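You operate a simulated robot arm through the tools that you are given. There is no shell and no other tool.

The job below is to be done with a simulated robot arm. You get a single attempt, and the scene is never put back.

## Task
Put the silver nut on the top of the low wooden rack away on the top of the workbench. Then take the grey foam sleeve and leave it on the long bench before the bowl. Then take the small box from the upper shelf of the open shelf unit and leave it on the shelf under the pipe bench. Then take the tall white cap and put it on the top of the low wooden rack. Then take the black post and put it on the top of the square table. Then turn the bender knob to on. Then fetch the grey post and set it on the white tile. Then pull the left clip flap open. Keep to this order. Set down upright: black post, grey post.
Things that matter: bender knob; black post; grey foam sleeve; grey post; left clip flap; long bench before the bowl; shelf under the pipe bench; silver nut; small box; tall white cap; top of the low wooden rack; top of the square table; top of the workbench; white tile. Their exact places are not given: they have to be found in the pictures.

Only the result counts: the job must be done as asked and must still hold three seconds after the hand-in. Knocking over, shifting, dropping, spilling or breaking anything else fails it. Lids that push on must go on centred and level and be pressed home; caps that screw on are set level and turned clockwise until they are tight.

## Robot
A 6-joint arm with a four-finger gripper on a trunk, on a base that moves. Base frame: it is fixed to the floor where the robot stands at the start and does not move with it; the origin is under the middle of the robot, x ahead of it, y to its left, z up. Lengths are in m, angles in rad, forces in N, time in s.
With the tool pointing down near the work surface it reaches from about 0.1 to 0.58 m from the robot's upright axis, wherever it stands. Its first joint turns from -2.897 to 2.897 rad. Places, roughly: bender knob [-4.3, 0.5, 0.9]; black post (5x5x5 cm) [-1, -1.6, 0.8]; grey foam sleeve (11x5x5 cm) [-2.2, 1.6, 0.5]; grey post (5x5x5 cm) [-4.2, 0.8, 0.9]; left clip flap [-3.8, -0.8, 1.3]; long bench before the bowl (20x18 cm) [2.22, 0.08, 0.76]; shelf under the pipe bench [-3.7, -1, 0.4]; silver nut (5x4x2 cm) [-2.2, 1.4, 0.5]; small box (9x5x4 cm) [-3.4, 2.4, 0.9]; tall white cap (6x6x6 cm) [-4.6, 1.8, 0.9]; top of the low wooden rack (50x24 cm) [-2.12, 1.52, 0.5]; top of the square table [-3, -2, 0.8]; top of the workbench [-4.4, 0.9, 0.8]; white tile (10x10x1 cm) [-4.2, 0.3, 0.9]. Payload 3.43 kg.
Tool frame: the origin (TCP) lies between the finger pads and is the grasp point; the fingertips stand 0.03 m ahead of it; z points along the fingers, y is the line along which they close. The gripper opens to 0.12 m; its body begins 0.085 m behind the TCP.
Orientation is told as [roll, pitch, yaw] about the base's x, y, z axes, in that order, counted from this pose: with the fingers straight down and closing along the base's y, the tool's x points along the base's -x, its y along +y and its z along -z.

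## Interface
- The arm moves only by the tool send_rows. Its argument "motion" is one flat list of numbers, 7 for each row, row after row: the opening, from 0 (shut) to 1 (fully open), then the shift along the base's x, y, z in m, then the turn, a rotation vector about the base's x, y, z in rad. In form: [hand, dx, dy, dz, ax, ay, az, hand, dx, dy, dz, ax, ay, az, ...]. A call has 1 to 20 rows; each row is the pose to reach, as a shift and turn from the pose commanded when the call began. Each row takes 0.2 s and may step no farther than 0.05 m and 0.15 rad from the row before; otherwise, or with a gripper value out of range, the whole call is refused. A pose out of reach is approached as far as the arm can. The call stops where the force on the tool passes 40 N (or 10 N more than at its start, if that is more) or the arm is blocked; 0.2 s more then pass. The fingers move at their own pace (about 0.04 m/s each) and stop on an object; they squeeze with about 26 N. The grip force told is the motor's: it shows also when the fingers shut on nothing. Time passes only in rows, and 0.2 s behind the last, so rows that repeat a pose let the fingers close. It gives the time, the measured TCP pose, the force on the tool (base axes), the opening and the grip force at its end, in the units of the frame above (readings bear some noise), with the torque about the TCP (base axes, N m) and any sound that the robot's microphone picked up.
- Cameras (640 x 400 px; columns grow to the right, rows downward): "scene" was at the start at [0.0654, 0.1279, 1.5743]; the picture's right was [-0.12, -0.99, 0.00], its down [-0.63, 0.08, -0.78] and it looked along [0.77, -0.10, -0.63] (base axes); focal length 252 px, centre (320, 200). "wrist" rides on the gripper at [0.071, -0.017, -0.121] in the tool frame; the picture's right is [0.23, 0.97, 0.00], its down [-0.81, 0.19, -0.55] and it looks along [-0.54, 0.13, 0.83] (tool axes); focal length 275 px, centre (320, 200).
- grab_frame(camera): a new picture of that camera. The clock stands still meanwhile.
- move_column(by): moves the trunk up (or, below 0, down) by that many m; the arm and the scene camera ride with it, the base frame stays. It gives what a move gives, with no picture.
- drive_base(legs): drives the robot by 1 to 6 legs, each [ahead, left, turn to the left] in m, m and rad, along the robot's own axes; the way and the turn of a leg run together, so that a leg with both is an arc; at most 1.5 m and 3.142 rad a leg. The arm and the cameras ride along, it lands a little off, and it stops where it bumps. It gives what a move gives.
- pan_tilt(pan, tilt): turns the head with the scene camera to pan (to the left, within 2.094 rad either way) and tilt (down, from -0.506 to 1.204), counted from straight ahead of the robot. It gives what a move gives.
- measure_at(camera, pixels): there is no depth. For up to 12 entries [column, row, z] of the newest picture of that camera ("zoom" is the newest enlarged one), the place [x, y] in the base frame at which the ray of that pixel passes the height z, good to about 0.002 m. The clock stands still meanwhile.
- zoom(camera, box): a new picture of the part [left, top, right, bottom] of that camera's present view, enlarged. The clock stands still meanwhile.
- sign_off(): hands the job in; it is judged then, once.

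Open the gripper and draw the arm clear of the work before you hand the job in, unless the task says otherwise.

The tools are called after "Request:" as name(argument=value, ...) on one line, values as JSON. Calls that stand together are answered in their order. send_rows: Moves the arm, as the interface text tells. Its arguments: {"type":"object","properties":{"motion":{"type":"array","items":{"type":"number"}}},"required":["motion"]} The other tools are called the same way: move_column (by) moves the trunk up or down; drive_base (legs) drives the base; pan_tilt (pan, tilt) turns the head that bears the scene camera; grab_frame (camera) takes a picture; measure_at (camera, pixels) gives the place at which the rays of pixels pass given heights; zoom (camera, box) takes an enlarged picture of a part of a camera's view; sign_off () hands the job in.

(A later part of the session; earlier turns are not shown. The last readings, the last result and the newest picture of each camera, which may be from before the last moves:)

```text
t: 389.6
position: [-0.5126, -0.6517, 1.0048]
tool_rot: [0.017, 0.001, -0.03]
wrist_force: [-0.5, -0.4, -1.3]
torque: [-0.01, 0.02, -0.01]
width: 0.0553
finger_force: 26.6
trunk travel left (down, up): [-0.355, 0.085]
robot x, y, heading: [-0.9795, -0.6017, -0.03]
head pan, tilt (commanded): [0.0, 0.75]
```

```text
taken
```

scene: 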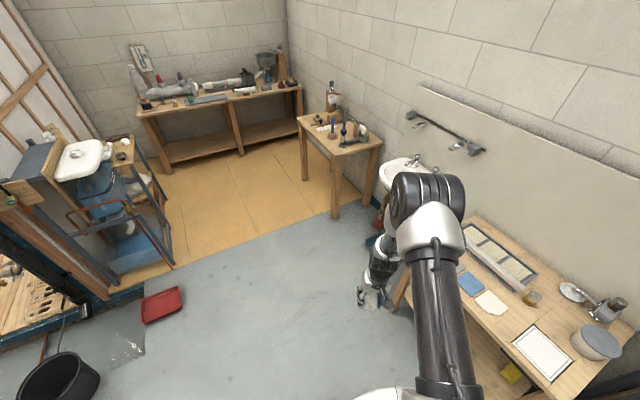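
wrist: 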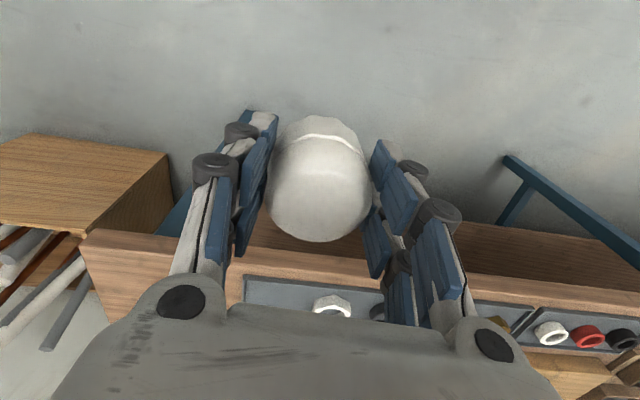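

Turning north and up the corridor to the rack front.

Request:
drive_base(legs=[[0, 0, 1.6], [1.05, -0.03, 0], [0.8, 0.13, 0], [0, 0, 2.02], [0.1, -0.7, 0]])

Request:
grab_frame(camera="scene")

Request:
grab_frame(camera="wrist")

```text
t: 411.1
position: [-1.9211, 1.6727, 1.004]
tool_rot: [0.017, 0.001, -2.69]
wrist_force: [0.2, -0.4, -0.3]
torque: [0.01, 0.0, 0.0]
width: 0.0551
finger_force: 25.9
trunk travel left (down, up): [-0.355, 0.085]
robot x, y, heading: [-1.4828, 1.8443, -2.691]
head pan, tilt (commanded): [0.0, 0.75]
```

```text
taken
```

scene: 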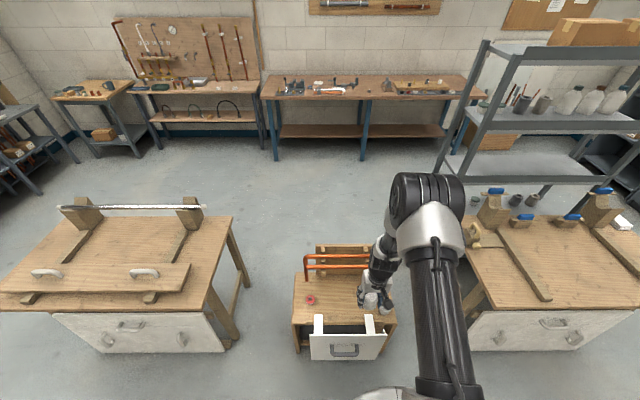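

```text
taken
```

wrist: 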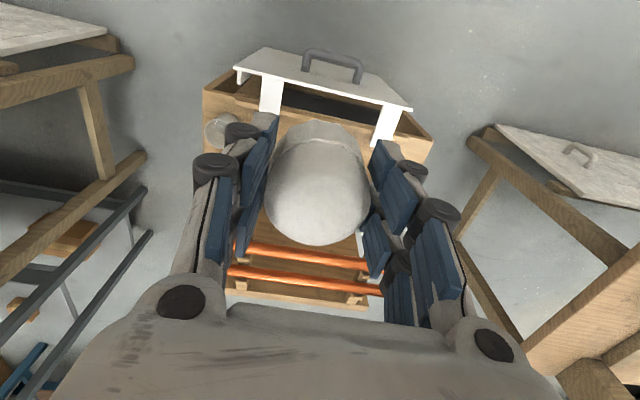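

Request:
measure_at(camera="wrist", pixels=[[270, 112, 0.505], [384, 145, 0.505], [260, 112, 0.505], [395, 148, 0.505], [205, 92, 0.5], [433, 140, 0.5], [218, 135, 0.57]])

Request:
zoom(camera="wrist", box=[190, 40, 450, 310])

Request:
zoom(camera="scene", box=[270, 220, 420, 370])

```text
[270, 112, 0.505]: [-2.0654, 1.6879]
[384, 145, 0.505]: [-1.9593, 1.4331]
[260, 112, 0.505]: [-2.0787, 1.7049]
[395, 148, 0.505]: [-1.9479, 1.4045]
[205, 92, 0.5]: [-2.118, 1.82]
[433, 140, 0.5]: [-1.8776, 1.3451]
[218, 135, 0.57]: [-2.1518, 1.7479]
```

```text
1.48 times, centred on (320, 175) of wrist
```

zoom: 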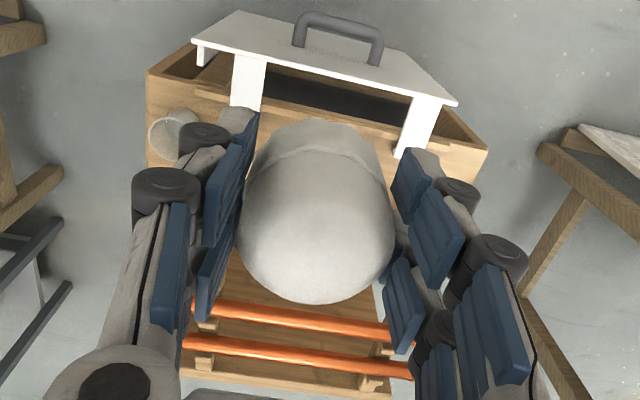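

```text
2.67 times, centred on (345, 295) of scene
```

zoom: 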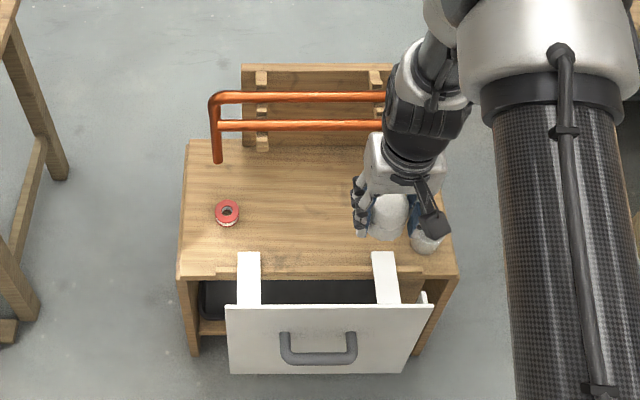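

The free area on the rack top is in front of the pipes between the brackets; I choose (n 0.215, t 0.29) ≈(-2.068, 1.562). I drive 16 cm closer and lower the trunk 0.30 m.

Request:
drive_base(legs=[[0.155, 0, 0]])

Request:
move_column(by=-0.25)

Request:
grab_frame(camera="scene")

Request:
zoom(camera="scene", box=[270, 200, 450, 370])

Request:
grab_frame(camera="wrist")

```text
t: 412.5
position: [-2.0642, 1.6028, 1.0047]
tool_rot: [0.017, 0.0, -2.693]
wrist_force: [0.3, 0.4, -0.7]
torque: [0.0, -0.04, -0.03]
width: 0.0552
finger_force: 25.9
trunk travel left (down, up): [-0.355, 0.085]
robot x, y, heading: [-1.6283, 1.7765, -2.686]
head pan, tilt (commanded): [0.0, 0.75]
```

```text
t: 415.1
position: [-2.0644, 1.6043, 0.7544]
tool_rot: [0.018, 0.0, -2.69]
wrist_force: [-1.0, -0.2, -1.1]
torque: [0.02, -0.02, -0.02]
width: 0.055
finger_force: 26.1
trunk travel left (down, up): [-0.105, 0.335]
robot x, y, heading: [-1.6277, 1.7752, -2.69]
head pan, tilt (commanded): [0.0, 0.75]
```

```text
taken
```

scene: 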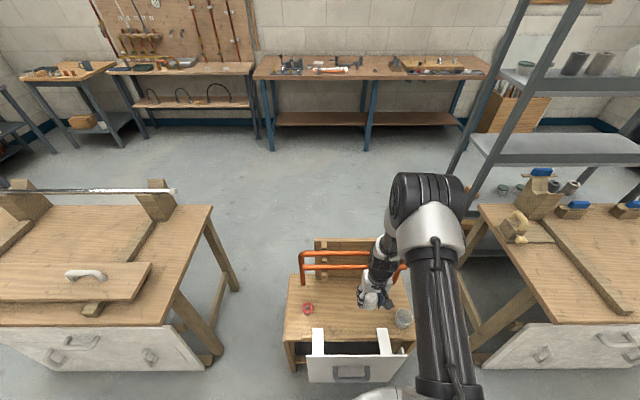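

```text
2.35 times, centred on (360, 285) of scene
```

zoom: 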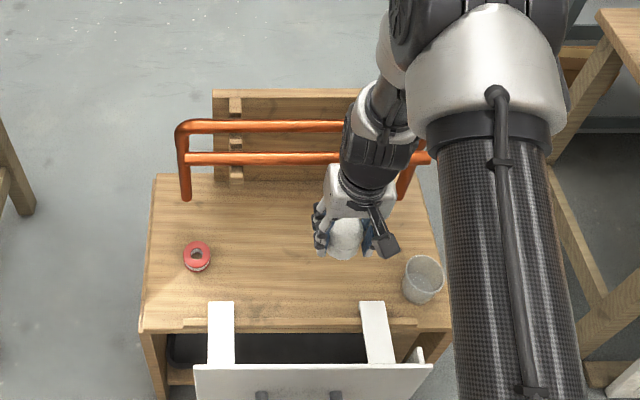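

```text
taken
```

wrist: 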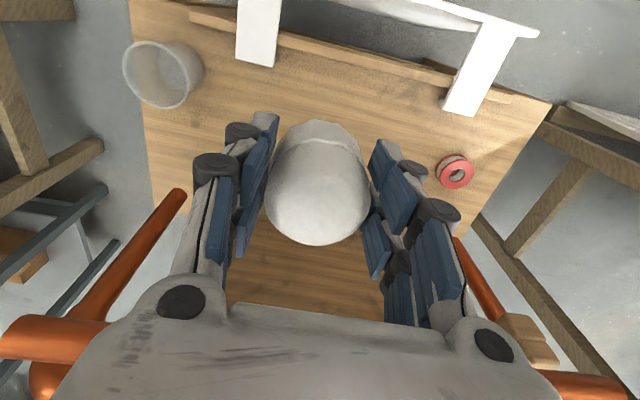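

Clearances look fine (wrist ~2.5 cm in front of the pipes). I shift 4 cm south and descend toward the rack top.

Request:
send_rows(motion=[0.2, -0.002, -0.022, 0, 0, 0, 0, 0.2, -0.0036, -0.043, -0.01, 0, 0, 0, 0.2, -0.0036, -0.043, -0.045, 0, 0, 0, 0.2, -0.0036, -0.043, -0.08, 0, 0, 0, 0.2, -0.0036, -0.043, -0.115, 0, 0, 0, 0.2, -0.0036, -0.043, -0.15, 0, 0, 0, 0.2, -0.0036, -0.043, -0.18, 0, 0, 0])

Request:
grab_frame(camera="wrist")

Request:
zoom(camera="scene", box=[270, 200, 450, 370])

```text
t: 416.7
position: [-2.065, 1.5608, 0.5768]
tool_rot: [0.019, 0.001, -2.691]
wrist_force: [-0.6, -0.7, 0.4]
torque: [-0.03, -0.01, -0.01]
width: 0.055
finger_force: 26.0
trunk travel left (down, up): [-0.105, 0.335]
robot x, y, heading: [-1.6273, 1.7751, -2.693]
head pan, tilt (commanded): [0.0, 0.75]
```

```text
taken
```

wrist: 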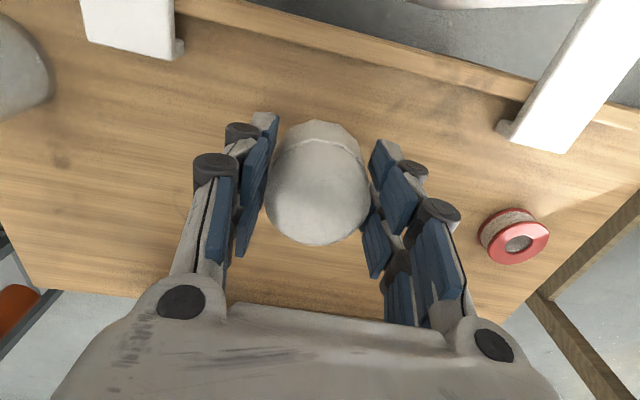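

```text
2.35 times, centred on (360, 285) of scene
```

zoom: 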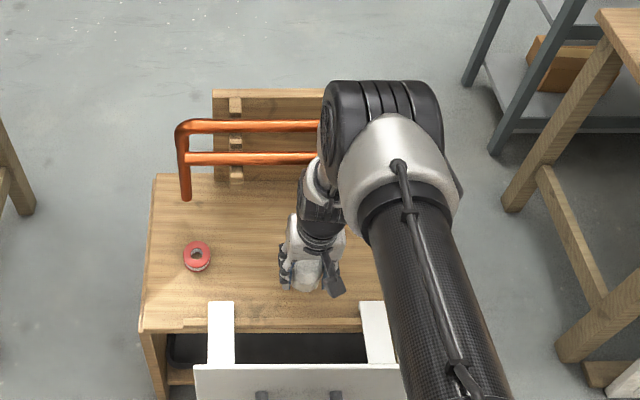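

Request:
send_rows(motion=[0.2, 0, 0, -0.015, 0, 0, 0, 0.2, 0, 0, -0.026, 0, 0, 0, 0.2, 0, 0, -0.03, 0, 0, 0, 0.2, 0, 0, -0.034, 0, 0, 0, 0.2, 0, 0, -0.037, 0, 0, 0])

```text
t: 417.9
position: [-2.0685, 1.5591, 0.5396]
tool_rot: [0.016, -0.004, -2.69]
wrist_force: [1.8, 2.1, 21.2]
torque: [0.03, 0.27, 0.03]
width: 0.0557
finger_force: 25.4
trunk travel left (down, up): [-0.105, 0.335]
robot x, y, heading: [-1.626, 1.7749, -2.692]
head pan, tilt (commanded): [0.0, 0.75]
```

Contact (21 N) at TCP z 0.540: the cap stands on the rack. I ease up 2 mm, open moderately and rise.

Request:
send_rows(motion=[0.2, 0, 0, 0.002, 0, 0, 0, 0.6, 0, 0, 0.003, 0, 0, 0, 0.8, 0, 0, 0.003, 0, 0, 0, 0.8, 0, 0, 0.003, 0, 0, 0, 0.8, 0, 0, 0.003, 0, 0, 0])

Request:
send_rows(motion=[0.8, 0, 0, 0.02, 0, 0, 0, 0.8, 0, 0, 0.05, 0, 0, 0, 0.8, 0.005, 0.002, 0.09, 0, 0, 0, 0.8, 0.015, 0.007, 0.13, 0, 0, 0, 0.8, 0.025, 0.012, 0.17, 0, 0, 0, 0.8, 0.03, 0.015, 0.2, 0, 0, 0])

Request:
grab_frame(camera="wrist")

```text
t: 419.1
position: [-2.0664, 1.5592, 0.5413]
tool_rot: [0.018, -0.001, -2.692]
wrist_force: [-0.2, 0.5, 0.3]
torque: [0.02, 0.03, -0.01]
width: 0.096
finger_force: 0.0
trunk travel left (down, up): [-0.105, 0.335]
robot x, y, heading: [-1.6282, 1.7753, -2.684]
head pan, tilt (commanded): [0.0, 0.75]
```

```text
t: 420.5
position: [-2.0354, 1.5777, 0.7421]
tool_rot: [0.017, 0.0, -2.692]
wrist_force: [0.0, 0.0, -0.4]
torque: [-0.01, -0.03, -0.02]
width: 0.0959
finger_force: 0.1
trunk travel left (down, up): [-0.105, 0.335]
robot x, y, heading: [-1.6279, 1.7753, -2.688]
head pan, tilt (commanded): [0.0, 0.75]
```

```text
taken
```

wrist: 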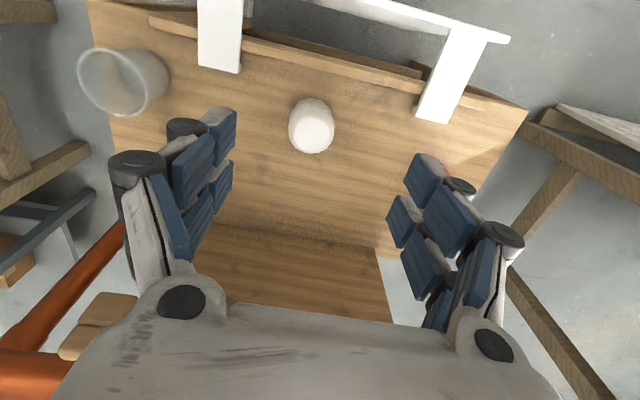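

The white cap stands on the rack. Next the black post: raise the trunk, back away and drive down the corridor to the grey bench.

Request:
move_column(by=0.22)

Request:
drive_base(legs=[[-0.264, 0.64, 0], [0, 0, 1.12], [0.8, 0.16, 0], [1.1, 0, 0], [0, 0, 0.45]])

Request:
pan_tilt(pan=-0.2, tilt=0.7)

Request:
grab_frame(camera="scene")

```text
t: 422.8
position: [-2.0368, 1.5759, 0.9613]
tool_rot: [0.018, 0.0, -2.692]
wrist_force: [-0.8, 0.5, -0.4]
torque: [-0.02, -0.01, 0.0]
width: 0.0958
finger_force: 0.1
trunk travel left (down, up): [-0.325, 0.115]
robot x, y, heading: [-1.6248, 1.7738, -2.689]
head pan, tilt (commanded): [0.0, 0.75]
```

```text
t: 440.1
position: [-0.7144, -1.0042, 0.961]
tool_rot: [0.018, 0.001, -1.098]
wrist_force: [0.1, -0.5, 0.3]
torque: [0.02, -0.01, -0.03]
width: 0.0958
finger_force: 0.0
trunk travel left (down, up): [-0.325, 0.115]
robot x, y, heading: [-0.9245, -0.5971, -1.103]
head pan, tilt (commanded): [0.0, 0.75]
```

```text
t: 440.8
position: [-0.7158, -1.0029, 0.9621]
tool_rot: [0.018, 0.001, -1.1]
wrist_force: [0.3, -0.4, -0.6]
torque: [0.03, 0.01, 0.05]
width: 0.0962
finger_force: 0.1
trunk travel left (down, up): [-0.325, 0.115]
robot x, y, heading: [-0.9243, -0.5996, -1.094]
head pan, tilt (commanded): [-0.201, 0.7]
```

```text
taken
```

scene: 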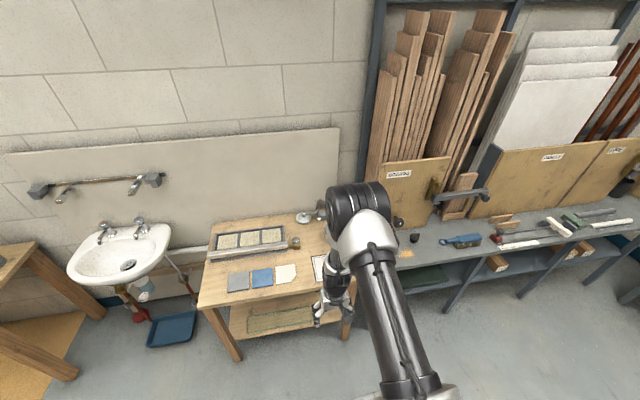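

Request:
zoom(camera="scene", box=[370, 160, 530, 280])

Request:
measure_at(camera="scene", pixels=[[414, 243, 0.78], [414, 238, 0.8], [390, 297, 0.78], [640, 222, 0.78], [405, 254, 0.78], [440, 315, 0.0], [347, 282, 0.78]])

```text
3.33 times, centred on (450, 220) of scene
```

zoom: 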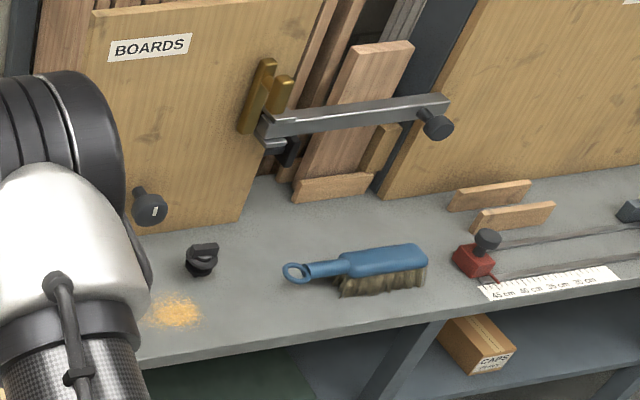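

```text
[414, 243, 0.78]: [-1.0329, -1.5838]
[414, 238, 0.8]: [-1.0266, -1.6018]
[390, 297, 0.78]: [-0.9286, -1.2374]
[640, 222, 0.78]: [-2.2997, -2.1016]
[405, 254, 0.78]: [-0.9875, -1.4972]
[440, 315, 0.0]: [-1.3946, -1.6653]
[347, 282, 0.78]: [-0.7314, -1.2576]
```

The black post stands on the grey bench near (-1.03,-1.59), beside a blue brush. I sidestep right in front of it, keeping some distance.

Request:
drive_base(legs=[[0.0, -0.538, 0], [0.2, 0, -0.02]])

Request:
pan_tilt(pan=0.0, tilt=0.8)

Request:
grab_frame(camera="scene")

Request:
grab_frame(camera="wrist")

```text
t: 445.1
position: [-1.1108, -1.4333, 0.962]
tool_rot: [0.017, 0.0, -1.117]
wrist_force: [0.2, -0.6, 0.8]
torque: [0.03, -0.02, -0.01]
width: 0.0959
finger_force: 0.1
trunk travel left (down, up): [-0.325, 0.115]
robot x, y, heading: [-1.3156, -1.0259, -1.117]
head pan, tilt (commanded): [-0.201, 0.7]
```

```text
t: 445.8
position: [-1.1117, -1.4336, 0.961]
tool_rot: [0.017, 0.0, -1.115]
wrist_force: [-0.3, -0.4, 0.1]
torque: [-0.02, -0.01, -0.01]
width: 0.0962
finger_force: 0.1
trunk travel left (down, up): [-0.325, 0.115]
robot x, y, heading: [-1.3131, -1.0263, -1.114]
head pan, tilt (commanded): [0.0, 0.799]
```

```text
taken
```

scene: 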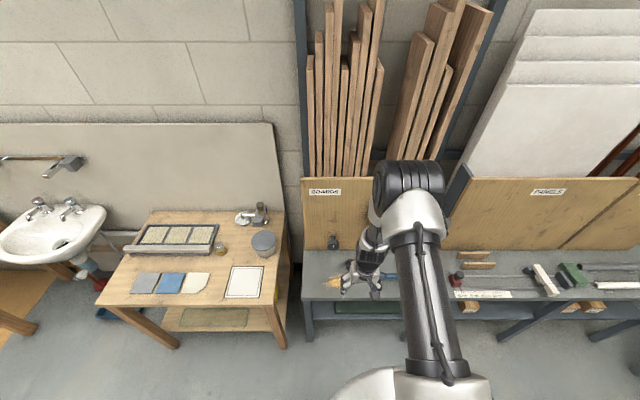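

```text
taken
```

wrist: 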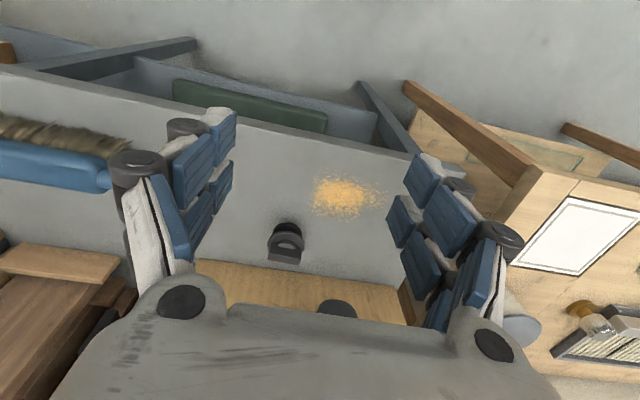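

Request:
zoom(camera="wrist", box=[230, 180, 390, 320])

Request:
measure_at(camera="wrist", pixels=[[287, 240, 0.8], [287, 235, 0.78], [287, 255, 0.82], [345, 195, 0.775], [337, 308, 0.85], [300, 275, 0.78], [105, 175, 0.8], [200, 120, 0.775]])

```text
2.86 times, centred on (310, 250) of wrist
```

zoom: 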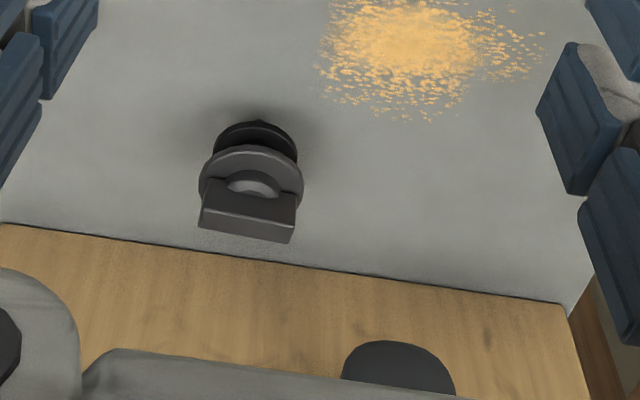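

```text
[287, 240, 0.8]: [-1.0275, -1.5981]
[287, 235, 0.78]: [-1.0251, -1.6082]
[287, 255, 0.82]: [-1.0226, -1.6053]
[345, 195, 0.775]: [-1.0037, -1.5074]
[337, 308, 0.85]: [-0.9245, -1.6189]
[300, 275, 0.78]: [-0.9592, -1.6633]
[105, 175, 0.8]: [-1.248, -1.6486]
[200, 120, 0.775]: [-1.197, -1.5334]
```

The post's centre is about (-1.026,-1.602), 8 cm from the board; sawdust lies 9 cm nearer to me. I narrow the gripper and drive 17 cm ahead so the vertical tool is above it.

Request:
send_rows(motion=[0.62, 0, 0, 0, 0, 0, 0, 0.62, 0, 0, 0, 0, 0, 0])

Request:
drive_base(legs=[[0.17, 0, 0]])

Request:
grab_frame(camera="wrist")

Request:
grab_frame(camera="scene")

```text
t: 446.4
position: [-1.112, -1.4329, 0.9621]
tool_rot: [0.017, 0.0, -1.115]
wrist_force: [0.1, 0.3, 0.6]
torque: [-0.01, 0.0, -0.06]
width: 0.0745
finger_force: 0.1
trunk travel left (down, up): [-0.325, 0.115]
robot x, y, heading: [-1.3133, -1.0236, -1.113]
head pan, tilt (commanded): [0.0, 0.799]
```

```text
t: 447.9
position: [-1.0362, -1.5836, 0.9613]
tool_rot: [0.018, 0.001, -1.113]
wrist_force: [-0.1, -0.6, -0.1]
torque: [0.03, -0.02, -0.04]
width: 0.0745
finger_force: 0.1
trunk travel left (down, up): [-0.325, 0.115]
robot x, y, heading: [-1.2418, -1.1799, -1.11]
head pan, tilt (commanded): [0.0, 0.799]
```

```text
taken
```

wrist: 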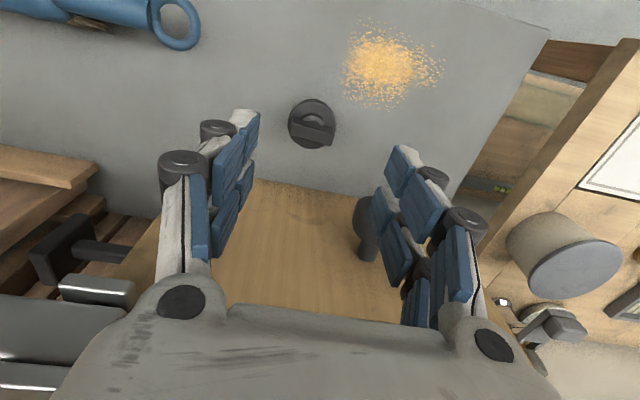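

```text
taken
```

scene: 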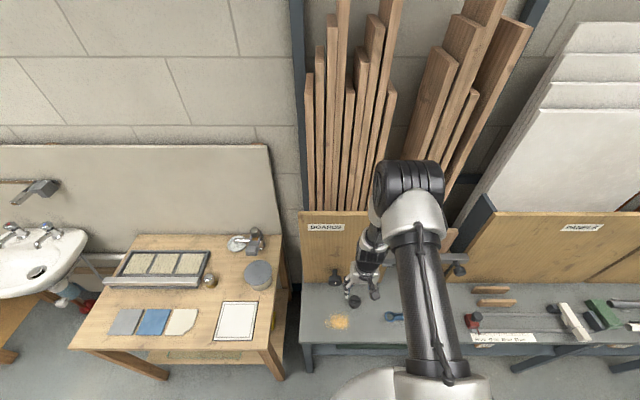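

Request:
zoom(camera="wrist", box=[260, 70, 380, 180])

Request:
measure_at(camera="wrist", pixels=[[312, 122, 0.8], [312, 118, 0.785], [313, 130, 0.82], [300, 185, 0.78], [368, 230, 0.85], [368, 200, 0.85], [90, 290, 0.95], [60, 245, 0.95]])

```text
3.64 times, centred on (320, 125) of wrist
```

zoom: 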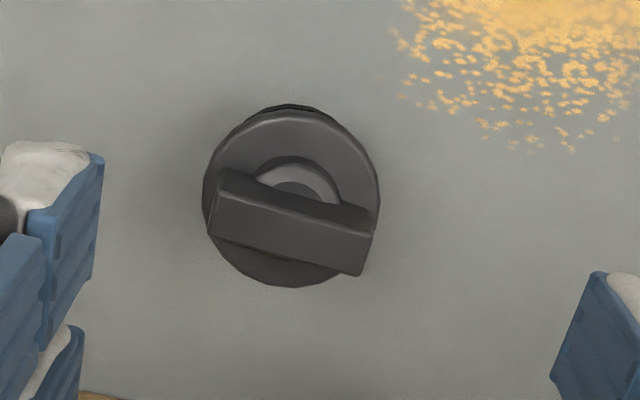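

```text
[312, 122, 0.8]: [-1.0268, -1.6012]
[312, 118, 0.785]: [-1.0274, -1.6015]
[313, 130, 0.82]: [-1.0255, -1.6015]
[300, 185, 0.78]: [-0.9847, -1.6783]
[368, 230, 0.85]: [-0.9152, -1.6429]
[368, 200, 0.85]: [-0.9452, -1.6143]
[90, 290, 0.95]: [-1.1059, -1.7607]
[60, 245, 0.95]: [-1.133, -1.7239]
```

The post is a 5 cm flange with a thumb bar, centred at (-1.0265,-1.6013). I centre over it and descend part way.

Request:
send_rows(motion=[0.62, 0.0097, -0.0177, 0, 0, 0, 0, 0.62, 0.0097, -0.0177, -0.03, 0, 0, 0, 0.62, 0.0097, -0.0177, -0.065, 0, 0, 0, 0.62, 0.0097, -0.0177, -0.1, 0, 0, 0])

Request:
grab_frame(camera="wrist")

```text
t: 448.9
position: [-1.0278, -1.6017, 0.8605]
tool_rot: [0.018, -0.001, -1.115]
wrist_force: [-0.6, 0.6, -1.0]
torque: [-0.02, -0.01, -0.04]
width: 0.0744
finger_force: 0.0
trunk travel left (down, up): [-0.325, 0.115]
robot x, y, heading: [-1.2406, -1.1747, -1.114]
head pan, tilt (commanded): [0.0, 0.799]
```

```text
taken
```

wrist: 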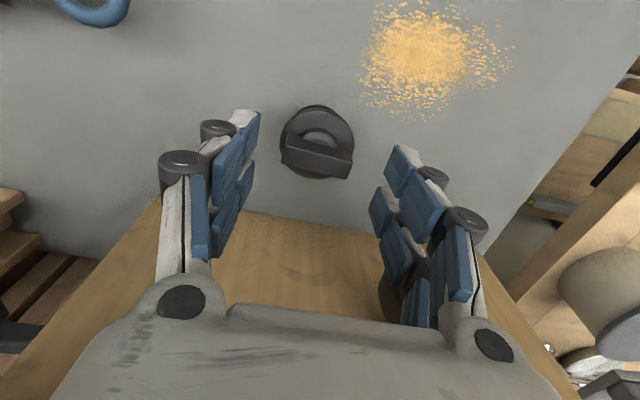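

Request:
send_rows(motion=[0.62, 0, 0, -0.02, 0, 0, 0, 0.62, 0, 0, -0.036, 0, 0, 0, 0.62, 0, 0, -0.046, 0, 0, 0])

Request:
grab_frame(camera="wrist")

```text
t: 449.7
position: [-1.0263, -1.601, 0.8167]
tool_rot: [0.018, -0.001, -1.113]
wrist_force: [-0.1, 0.4, -0.5]
torque: [0.0, 0.0, -0.01]
width: 0.0743
finger_force: 0.0
trunk travel left (down, up): [-0.325, 0.115]
robot x, y, heading: [-1.2395, -1.1736, -1.112]
head pan, tilt (commanded): [0.0, 0.799]
```

```text
taken
```

wrist: 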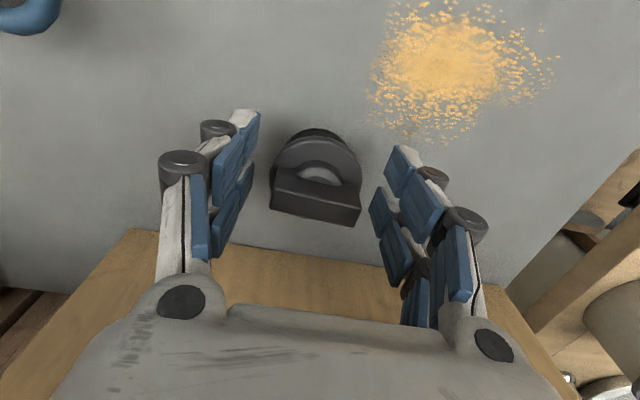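

The post is between the pads. I close.

Request:
send_rows(motion=[0.4, 0, 0, -0.004, 0, 0, 0, 0.2, 0, 0, -0.004, 0, 0, 0, 0.1, 0, 0, -0.004, 0, 0, 0, 0.1, 0, 0, -0.004, 0, 0, 0, 0.1, 0, 0, -0.004, 0, 0, 0])

Request:
grab_frame(camera="wrist")

```text
t: 450.9
position: [-1.027, -1.6014, 0.8105]
tool_rot: [0.018, 0.0, -1.113]
wrist_force: [-1.1, -0.1, 1.4]
torque: [-0.03, 0.03, -0.01]
width: 0.046
finger_force: 26.4
trunk travel left (down, up): [-0.325, 0.115]
robot x, y, heading: [-1.2367, -1.174, -1.114]
head pan, tilt (commanded): [0.0, 0.799]
```

```text
taken
```

wrist: 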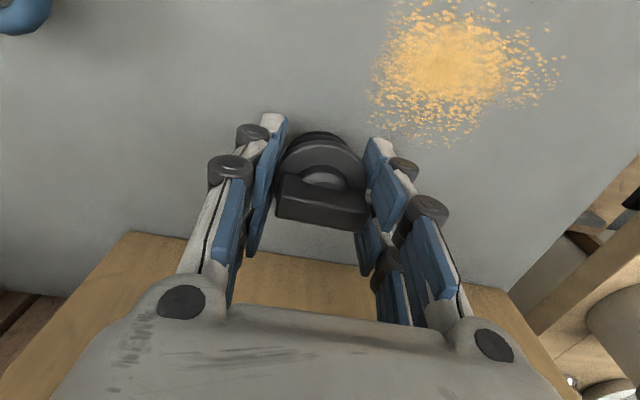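

Gripped (0.046 m). I lift straight up 15 cm.

Request:
send_rows(motion=[0.1, 0, 0, 0.008, 0, 0, 0, 0.1, 0, 0, 0.03, 0, 0, 0, 0.1, -0.005, 0.01, 0.07, 0, 0, 0, 0.1, -0.01, 0.02, 0.11, 0, 0, 0, 0.1, -0.015, 0.03, 0.15, 0, 0, 0])

Request:
grab_frame(camera="wrist")

```text
t: 452.1
position: [-1.0433, -1.5701, 0.9636]
tool_rot: [0.017, 0.001, -1.114]
wrist_force: [-0.2, -0.9, -1.3]
torque: [-0.03, 0.01, 0.03]
width: 0.0461
finger_force: 25.9
trunk travel left (down, up): [-0.325, 0.115]
robot x, y, heading: [-1.2382, -1.1768, -1.109]
head pan, tilt (commanded): [0.0, 0.799]
```

```text
taken
```

wrist: 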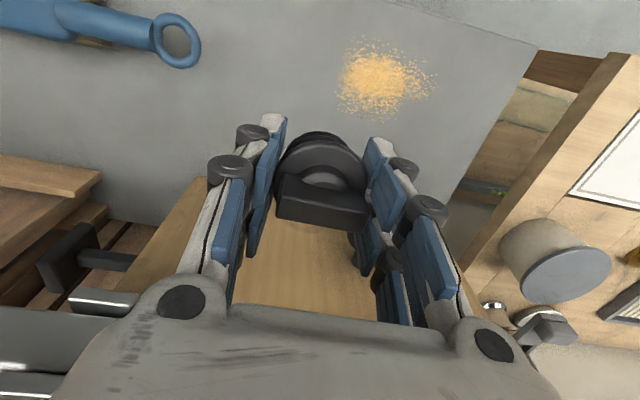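

Post lifted clear. I back off, turn to run parallel to the grey bench, and drive toward the square table.

Request:
drive_base(legs=[[-0.3, 0, 0], [0, 0, -1.58], [0.75, 0, 0]])

Request:
grab_frame(camera="scene")

```text
t: 461.7
position: [-2.4551, -1.4271, 0.9633]
tool_rot: [0.019, -0.001, -2.691]
wrist_force: [0.0, -0.2, -0.4]
torque: [-0.01, 0.02, -0.04]
width: 0.0463
finger_force: 26.1
trunk travel left (down, up): [-0.325, 0.115]
robot x, y, heading: [-2.0553, -1.2276, -2.692]
head pan, tilt (commanded): [0.0, 0.799]
```

```text
taken
```

scene: 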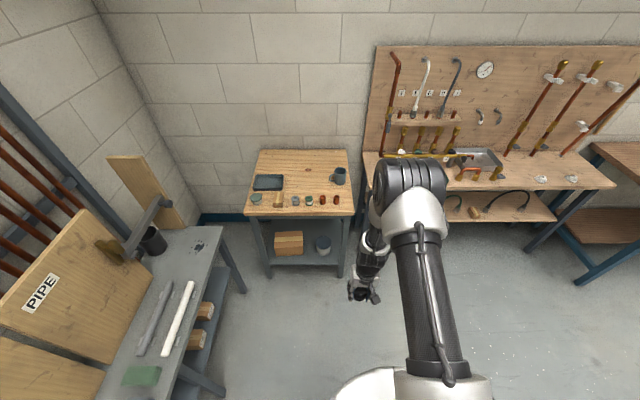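

Request:
zoom(camera="scene", box=[230, 130, 380, 240])

Request:
measure_at(camera="scene", pixels=[[245, 215, 0.8], [354, 215, 0.8], [260, 150, 0.8], [349, 150, 0.8], [305, 178, 0.8], [323, 203, 0.8], [339, 183, 0.8], [295, 204, 0.8], [262, 276, 0.0], [347, 277, 0.0]])

```text
3.64 times, centred on (305, 185) of scene
```

zoom: 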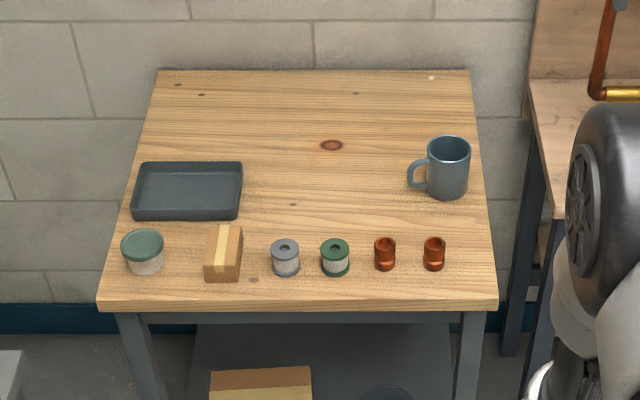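

```text
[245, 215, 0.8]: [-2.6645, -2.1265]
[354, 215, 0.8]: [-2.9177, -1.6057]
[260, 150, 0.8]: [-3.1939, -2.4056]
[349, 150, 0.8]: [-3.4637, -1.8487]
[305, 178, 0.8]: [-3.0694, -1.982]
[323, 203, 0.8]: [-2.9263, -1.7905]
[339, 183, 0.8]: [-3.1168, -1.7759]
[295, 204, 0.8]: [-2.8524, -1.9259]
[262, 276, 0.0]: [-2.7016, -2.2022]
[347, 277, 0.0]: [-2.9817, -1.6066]
```

The free middle of the square table (between the tray, mug and the front row) is about (-3.00,-1.94). I drive up to it with the post held above the items.

Request:
drive_base(legs=[[0.3, 0.229, 0], [0.344, 0, 0]])

Request:
grab_frame(camera="scene")

Request:
grab_frame(camera="wrist")

```text
t: 465.9
position: [-2.9265, -1.9172, 0.9633]
tool_rot: [0.019, 0.002, -2.68]
wrist_force: [0.3, -0.3, -0.9]
torque: [0.04, 0.0, -0.02]
width: 0.0457
finger_force: 26.0
trunk travel left (down, up): [-0.325, 0.115]
robot x, y, heading: [-2.5326, -1.7195, -2.681]
head pan, tilt (commanded): [0.0, 0.799]
```

```text
taken
```

scene: 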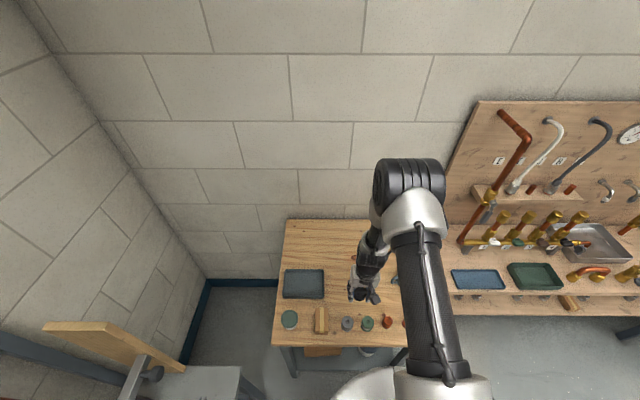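

```text
taken
```

wrist: 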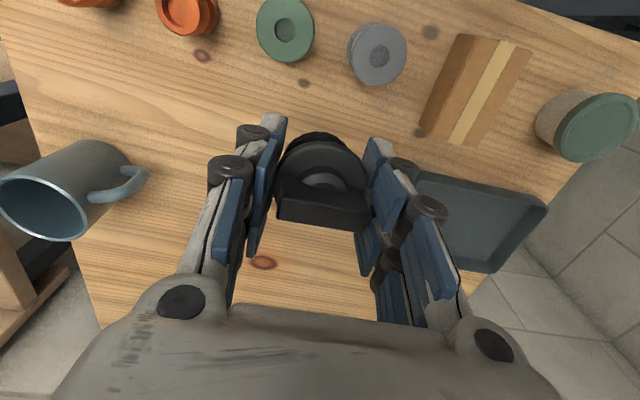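

Request:
measure_at(camera="wrist", pixels=[[310, 165, 0.8], [415, 185, 0.8], [148, 172, 0.84], [285, 62, 0.8], [377, 86, 0.8], [430, 140, 0.8], [320, 105, 0.8]])

```text
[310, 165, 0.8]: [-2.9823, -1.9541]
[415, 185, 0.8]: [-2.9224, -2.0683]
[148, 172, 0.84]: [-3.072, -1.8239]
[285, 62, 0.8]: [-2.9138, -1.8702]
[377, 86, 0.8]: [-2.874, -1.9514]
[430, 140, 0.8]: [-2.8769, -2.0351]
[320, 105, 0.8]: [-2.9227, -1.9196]
```

T≈(-2.985,-1.945) is clear by ~10 cm on all sides. I move over it and descend to TCP z≈0.86.

Request:
send_rows(motion=[0.1, -0.029, -0.014, 0, 0, 0, 0, 0.1, -0.0585, -0.028, 0, 0, 0, 0, 0.1, -0.0585, -0.028, -0.04, 0, 0, 0, 0.1, -0.0585, -0.028, -0.08, 0, 0, 0, 0.1, -0.0585, -0.028, -0.1, 0, 0, 0])

Request:
grab_frame(camera="wrist")

Request:
send_rows(motion=[0.1, 0, 0, -0.005, 0, 0, 0, 0.1, 0, 0, -0.01, 0, 0, 0, 0.1, 0, 0, -0.014, 0, 0, 0, 0.1, 0, 0, -0.018, 0, 0, 0])

```text
t: 467.1
position: [-2.9835, -1.9468, 0.8651]
tool_rot: [0.017, -0.001, -2.68]
wrist_force: [1.1, -0.4, -0.8]
torque: [0.01, -0.02, -0.07]
width: 0.0457
finger_force: 26.2
trunk travel left (down, up): [-0.325, 0.115]
robot x, y, heading: [-2.5324, -1.7183, -2.675]
head pan, tilt (commanded): [0.0, 0.799]
```

```text
taken
```

wrist: 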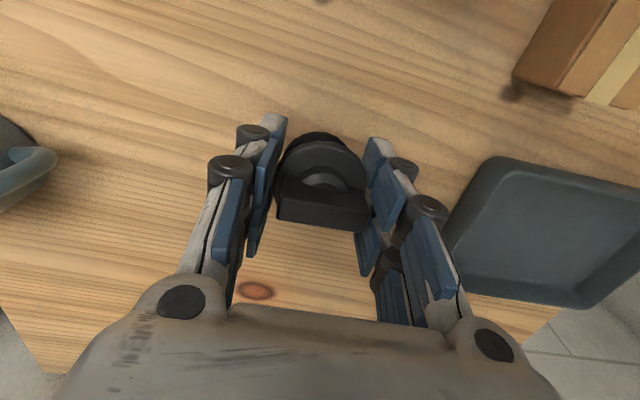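

```text
t: 468.1
position: [-2.9832, -1.9449, 0.8456]
tool_rot: [0.018, -0.003, -2.679]
wrist_force: [0.6, 2.6, 18.8]
torque: [0.1, -0.04, 0.0]
width: 0.0398
finger_force: 26.2
trunk travel left (down, up): [-0.325, 0.115]
robot x, y, heading: [-2.5291, -1.7198, -2.682]
head pan, tilt (commanded): [0.0, 0.799]
```

Contact (19 N) at z 0.8456, but the grip width changed to 0.0398, so the post slipped slightly in the pads. I look before releasing.

Request:
grab_frame(camera="wrist")

Request:
zoom(camera="wrist", box=[220, 90, 420, 260])

Request:
zoom(camera="scene", box=[270, 210, 430, 350])

```text
taken
```

wrist: 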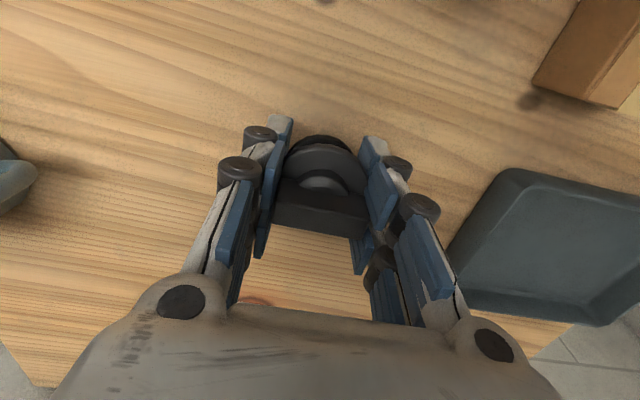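

```text
2.35 times, centred on (320, 175) of wrist
```

zoom: 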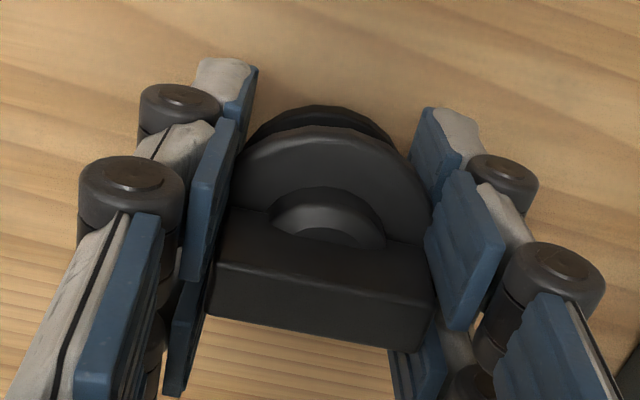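

```text
2.86 times, centred on (350, 280) of scene
```

zoom: 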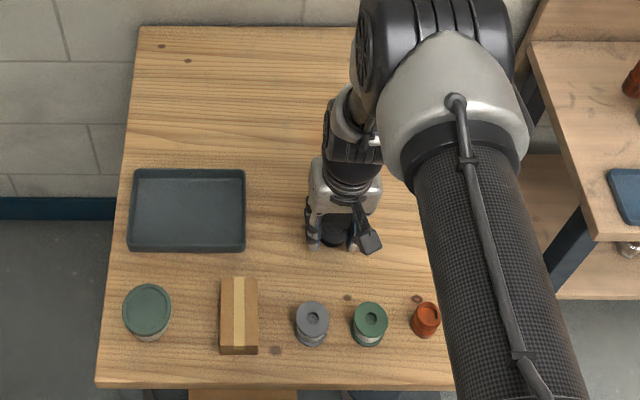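

The post is upright between the pads and standing on the table. I open gently and rise.

Request:
send_rows(motion=[0.1, 0, 0, 0.001, 0, 0, 0, 0.5, 0, 0, 0.001, 0, 0, 0, 0.62, 0, 0, 0.001, 0, 0, 0, 0.62, 0, 0, 0.001, 0, 0, 0, 0.62, 0, 0, 0.001, 0, 0, 0])

Request:
grab_frame(camera="wrist")

```text
t: 469.4
position: [-2.9838, -1.9466, 0.8463]
tool_rot: [0.018, 0.0, -2.679]
wrist_force: [0.2, -0.2, 0.3]
torque: [0.01, 0.03, -0.05]
width: 0.0745
finger_force: 0.1
trunk travel left (down, up): [-0.325, 0.115]
robot x, y, heading: [-2.529, -1.7198, -2.681]
head pan, tilt (commanded): [0.0, 0.799]
```

```text
taken
```

wrist: 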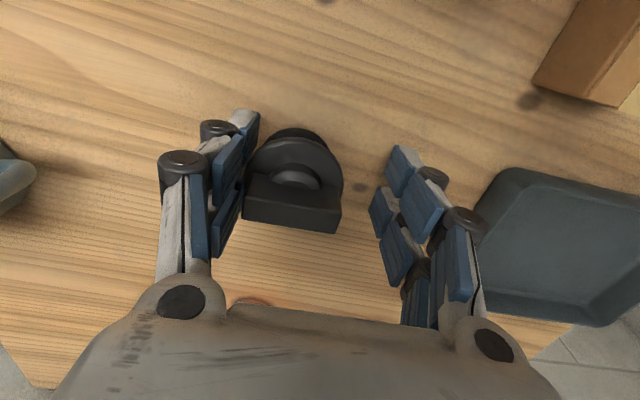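

The post leans against/near the left pads (about 15 mm off-centre). I shift the hand to centre it before rising.

Request:
send_rows(motion=[0.62, -0.0033, 0.0067, 0, 0, 0, 0, 0.62, -0.006, 0.012, 0, 0, 0, 0, 0.62, -0.006, 0.012, 0, 0, 0, 0])

Request:
grab_frame(camera="wrist")

```text
t: 470.1
position: [-2.991, -1.9328, 0.8467]
tool_rot: [0.019, -0.001, -2.677]
wrist_force: [-0.7, 0.7, 0.4]
torque: [-0.03, 0.02, -0.02]
width: 0.0746
finger_force: 0.1
trunk travel left (down, up): [-0.325, 0.115]
robot x, y, heading: [-2.5335, -1.7175, -2.675]
head pan, tilt (commanded): [0.0, 0.799]
```

```text
taken
```

wrist: 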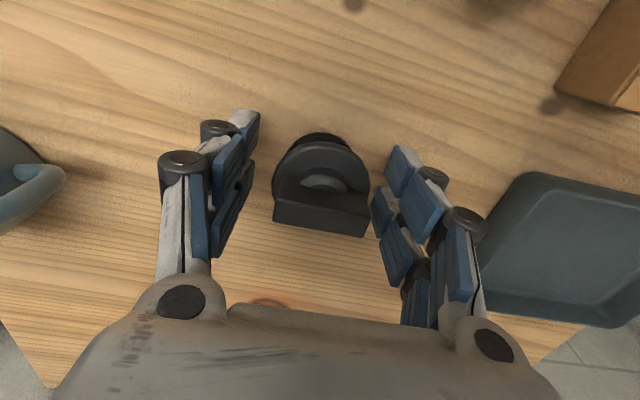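

The post stands free and centred now. I rise straight up.

Request:
send_rows(motion=[0.62, 0, 0, 0.01, 0, 0, 0, 0.62, 0, 0, 0.04, 0, 0, 0, 0.62, 0, 0, 0.08, 0, 0, 0, 0.62, 0, 0, 0.12, 0, 0, 0])

Request:
grab_frame(camera="wrist")

Request:
zoom(camera="scene", box=[270, 210, 430, 350])

```text
t: 471.1
position: [-2.9902, -1.9345, 0.9667]
tool_rot: [0.018, 0.0, -2.68]
wrist_force: [-0.1, -1.2, -0.3]
torque: [-0.01, 0.0, 0.03]
width: 0.0745
finger_force: 0.1
trunk travel left (down, up): [-0.325, 0.115]
robot x, y, heading: [-2.5333, -1.7173, -2.68]
head pan, tilt (commanded): [0.0, 0.799]
```

```text
taken
```

wrist: 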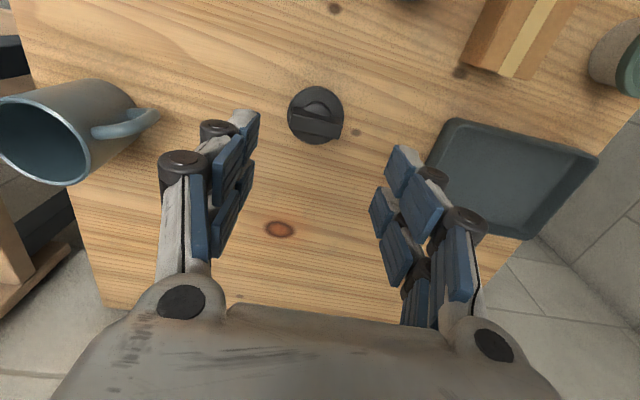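

```text
2.86 times, centred on (350, 280) of scene
```

zoom: 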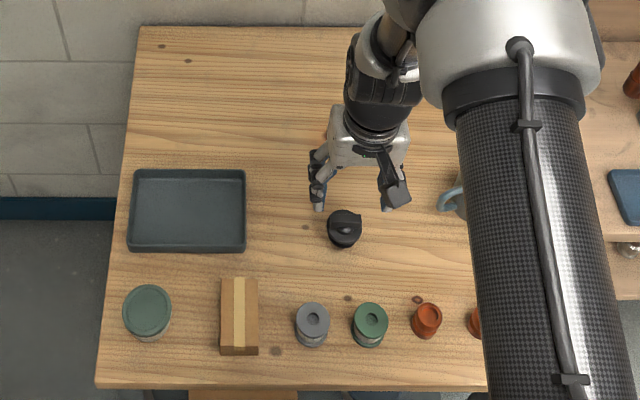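

The black post stands upright on the square table. Next the bender knob: I retract the arm, back off and strafe north to the workbench.

Request:
send_rows(motion=[0.62, 0.03, 0.015, 0.02, 0, 0, 0, 0.62, 0.06, 0.03, 0.03, 0, 0, 0, 0.62, 0.09, 0.043, 0.04, 0, 0, 0])

Request:
drive_base(legs=[[-0.3, 0, 0], [0, -1.1, 0], [0, -1.05, -0.01]])

Request:
grab_frame(camera="scene")

```text
t: 471.9
position: [-2.9, -1.889, 1.0074]
tool_rot: [0.017, -0.002, -2.681]
wrist_force: [0.1, -0.1, -0.1]
torque: [0.0, 0.07, -0.02]
width: 0.0746
finger_force: 0.0
trunk travel left (down, up): [-0.325, 0.115]
robot x, y, heading: [-2.5277, -1.7199, -2.679]
head pan, tilt (commanded): [0.0, 0.799]
```

```text
t: 484.3
position: [-3.5594, 0.2024, 1.0064]
tool_rot: [0.018, 0.0, -2.718]
wrist_force: [-0.1, -0.5, 0.3]
torque: [0.01, -0.02, 0.0]
width: 0.0742
finger_force: 0.1
trunk travel left (down, up): [-0.325, 0.115]
robot x, y, heading: [-3.1826, 0.3582, -2.713]
head pan, tilt (commanded): [0.0, 0.799]
```

```text
taken
```

scene: 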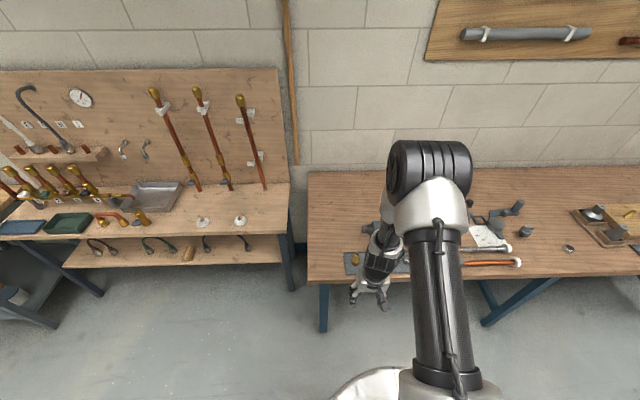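

Request:
drive_base(legs=[[0, -0.75, 0.02]])

Request:
pan_tilt(pan=0.15, tilt=0.75)

Request:
grab_frame(camera="scene")

Request:
zoom(camera="scene", box=[200, 150, 400, 300])

```text
t: 488.4
position: [-3.8785, 0.8885, 1.0064]
tool_rot: [0.018, 0.002, -2.699]
wrist_force: [0.2, 0.5, -0.1]
torque: [0.0, -0.02, 0.03]
width: 0.0744
finger_force: 0.1
trunk travel left (down, up): [-0.325, 0.115]
robot x, y, heading: [-3.505, 1.0517, -2.701]
head pan, tilt (commanded): [0.0, 0.799]
```

```text
t: 489.1
position: [-3.8781, 0.8876, 1.0063]
tool_rot: [0.017, -0.001, -2.701]
wrist_force: [-0.6, -0.4, -0.6]
torque: [-0.01, 0.01, -0.04]
width: 0.0744
finger_force: 0.1
trunk travel left (down, up): [-0.325, 0.115]
robot x, y, heading: [-3.5057, 1.0541, -2.7]
head pan, tilt (commanded): [0.15, 0.75]
```

```text
taken
```

scene: 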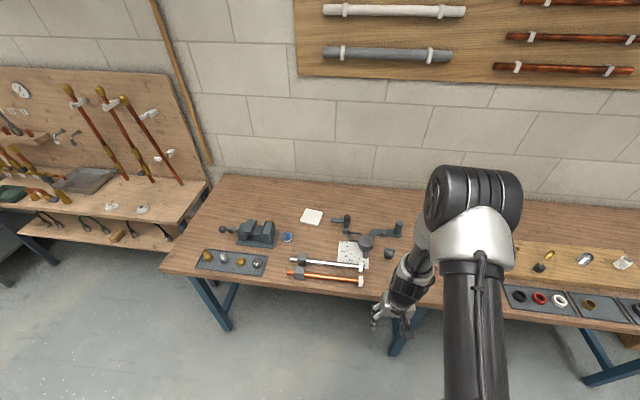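

```text
2.67 times, centred on (300, 225) of scene
```

zoom: 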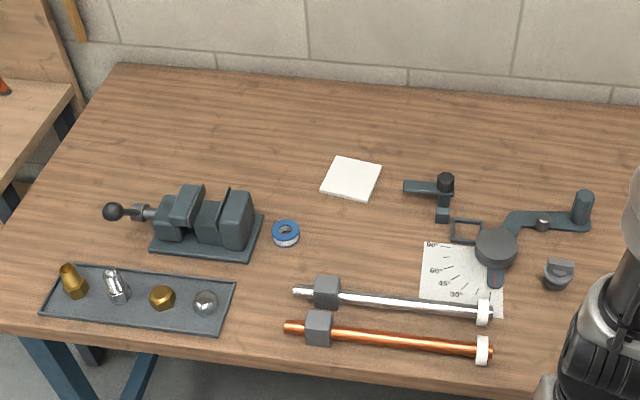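

Request:
zoom(camera="scene", box=[320, 200, 410, 275])

Request:
measure_at(camera="zoom", pixels=[[320, 200, 0.87], [145, 80, 0.9], [145, 130, 0.86], [330, 245, 0.88], [330, 320, 0.87]])

```text
5.33 times, centred on (365, 238) of scene
```

zoom: 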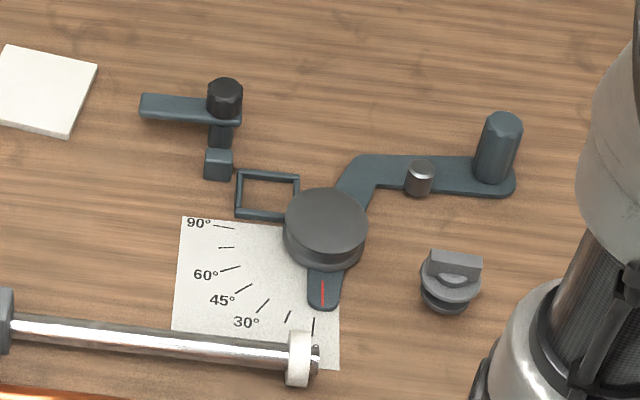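

```text
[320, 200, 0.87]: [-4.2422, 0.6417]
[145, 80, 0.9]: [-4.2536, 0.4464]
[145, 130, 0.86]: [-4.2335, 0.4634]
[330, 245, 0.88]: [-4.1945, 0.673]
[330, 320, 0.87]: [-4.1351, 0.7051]
```

The black knob on the bar at zoom (225,98) is near (-4.26, 0.52), matching the bender knob; the disc with the red pointer is at (-4.19,0.67). I move closer to view it with the wrist camera.

Request:
drive_base(legs=[[0.2, 0.17, 0]])

Request:
send_rows(motion=[0.62, -0.03, -0.015, 0.01, 0, 0, 0, 0.62, -0.06, -0.03, 0.02, 0, 0, 0, 0.62, -0.08, -0.04, 0.02, 0, 0, 0])

Request:
grab_frame(camera="wrist")

Request:
grab_frame(camera="scene")

```text
t: 491.0
position: [-3.9884, 0.6508, 1.006]
tool_rot: [0.017, 0.002, -2.704]
wrist_force: [0.0, -0.3, -0.5]
torque: [0.03, -0.04, -0.01]
width: 0.0743
finger_force: 0.0
trunk travel left (down, up): [-0.325, 0.115]
robot x, y, heading: [-3.6136, 0.8112, -2.699]
head pan, tilt (commanded): [0.15, 0.75]
```

```text
t: 491.8
position: [-4.0712, 0.6113, 1.0268]
tool_rot: [0.018, 0.002, -2.704]
wrist_force: [-0.6, 0.1, 0.8]
torque: [-0.01, -0.04, 0.01]
width: 0.0743
finger_force: 0.0
trunk travel left (down, up): [-0.325, 0.115]
robot x, y, heading: [-3.6133, 0.81, -2.701]
head pan, tilt (commanded): [0.15, 0.75]
```

```text
taken
```

wrist: 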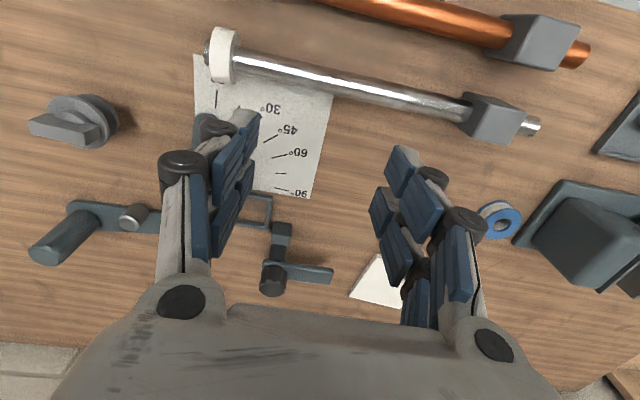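

```text
taken
```

scene: 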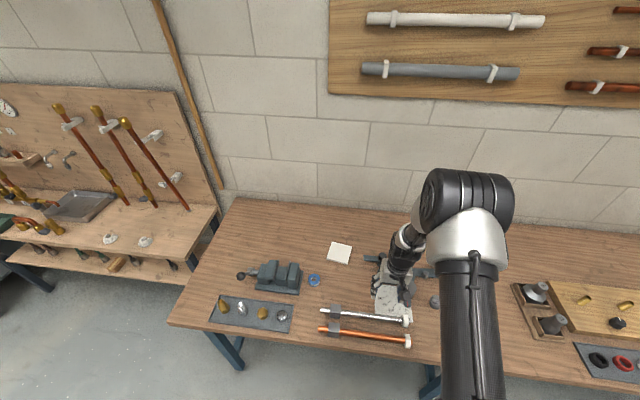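

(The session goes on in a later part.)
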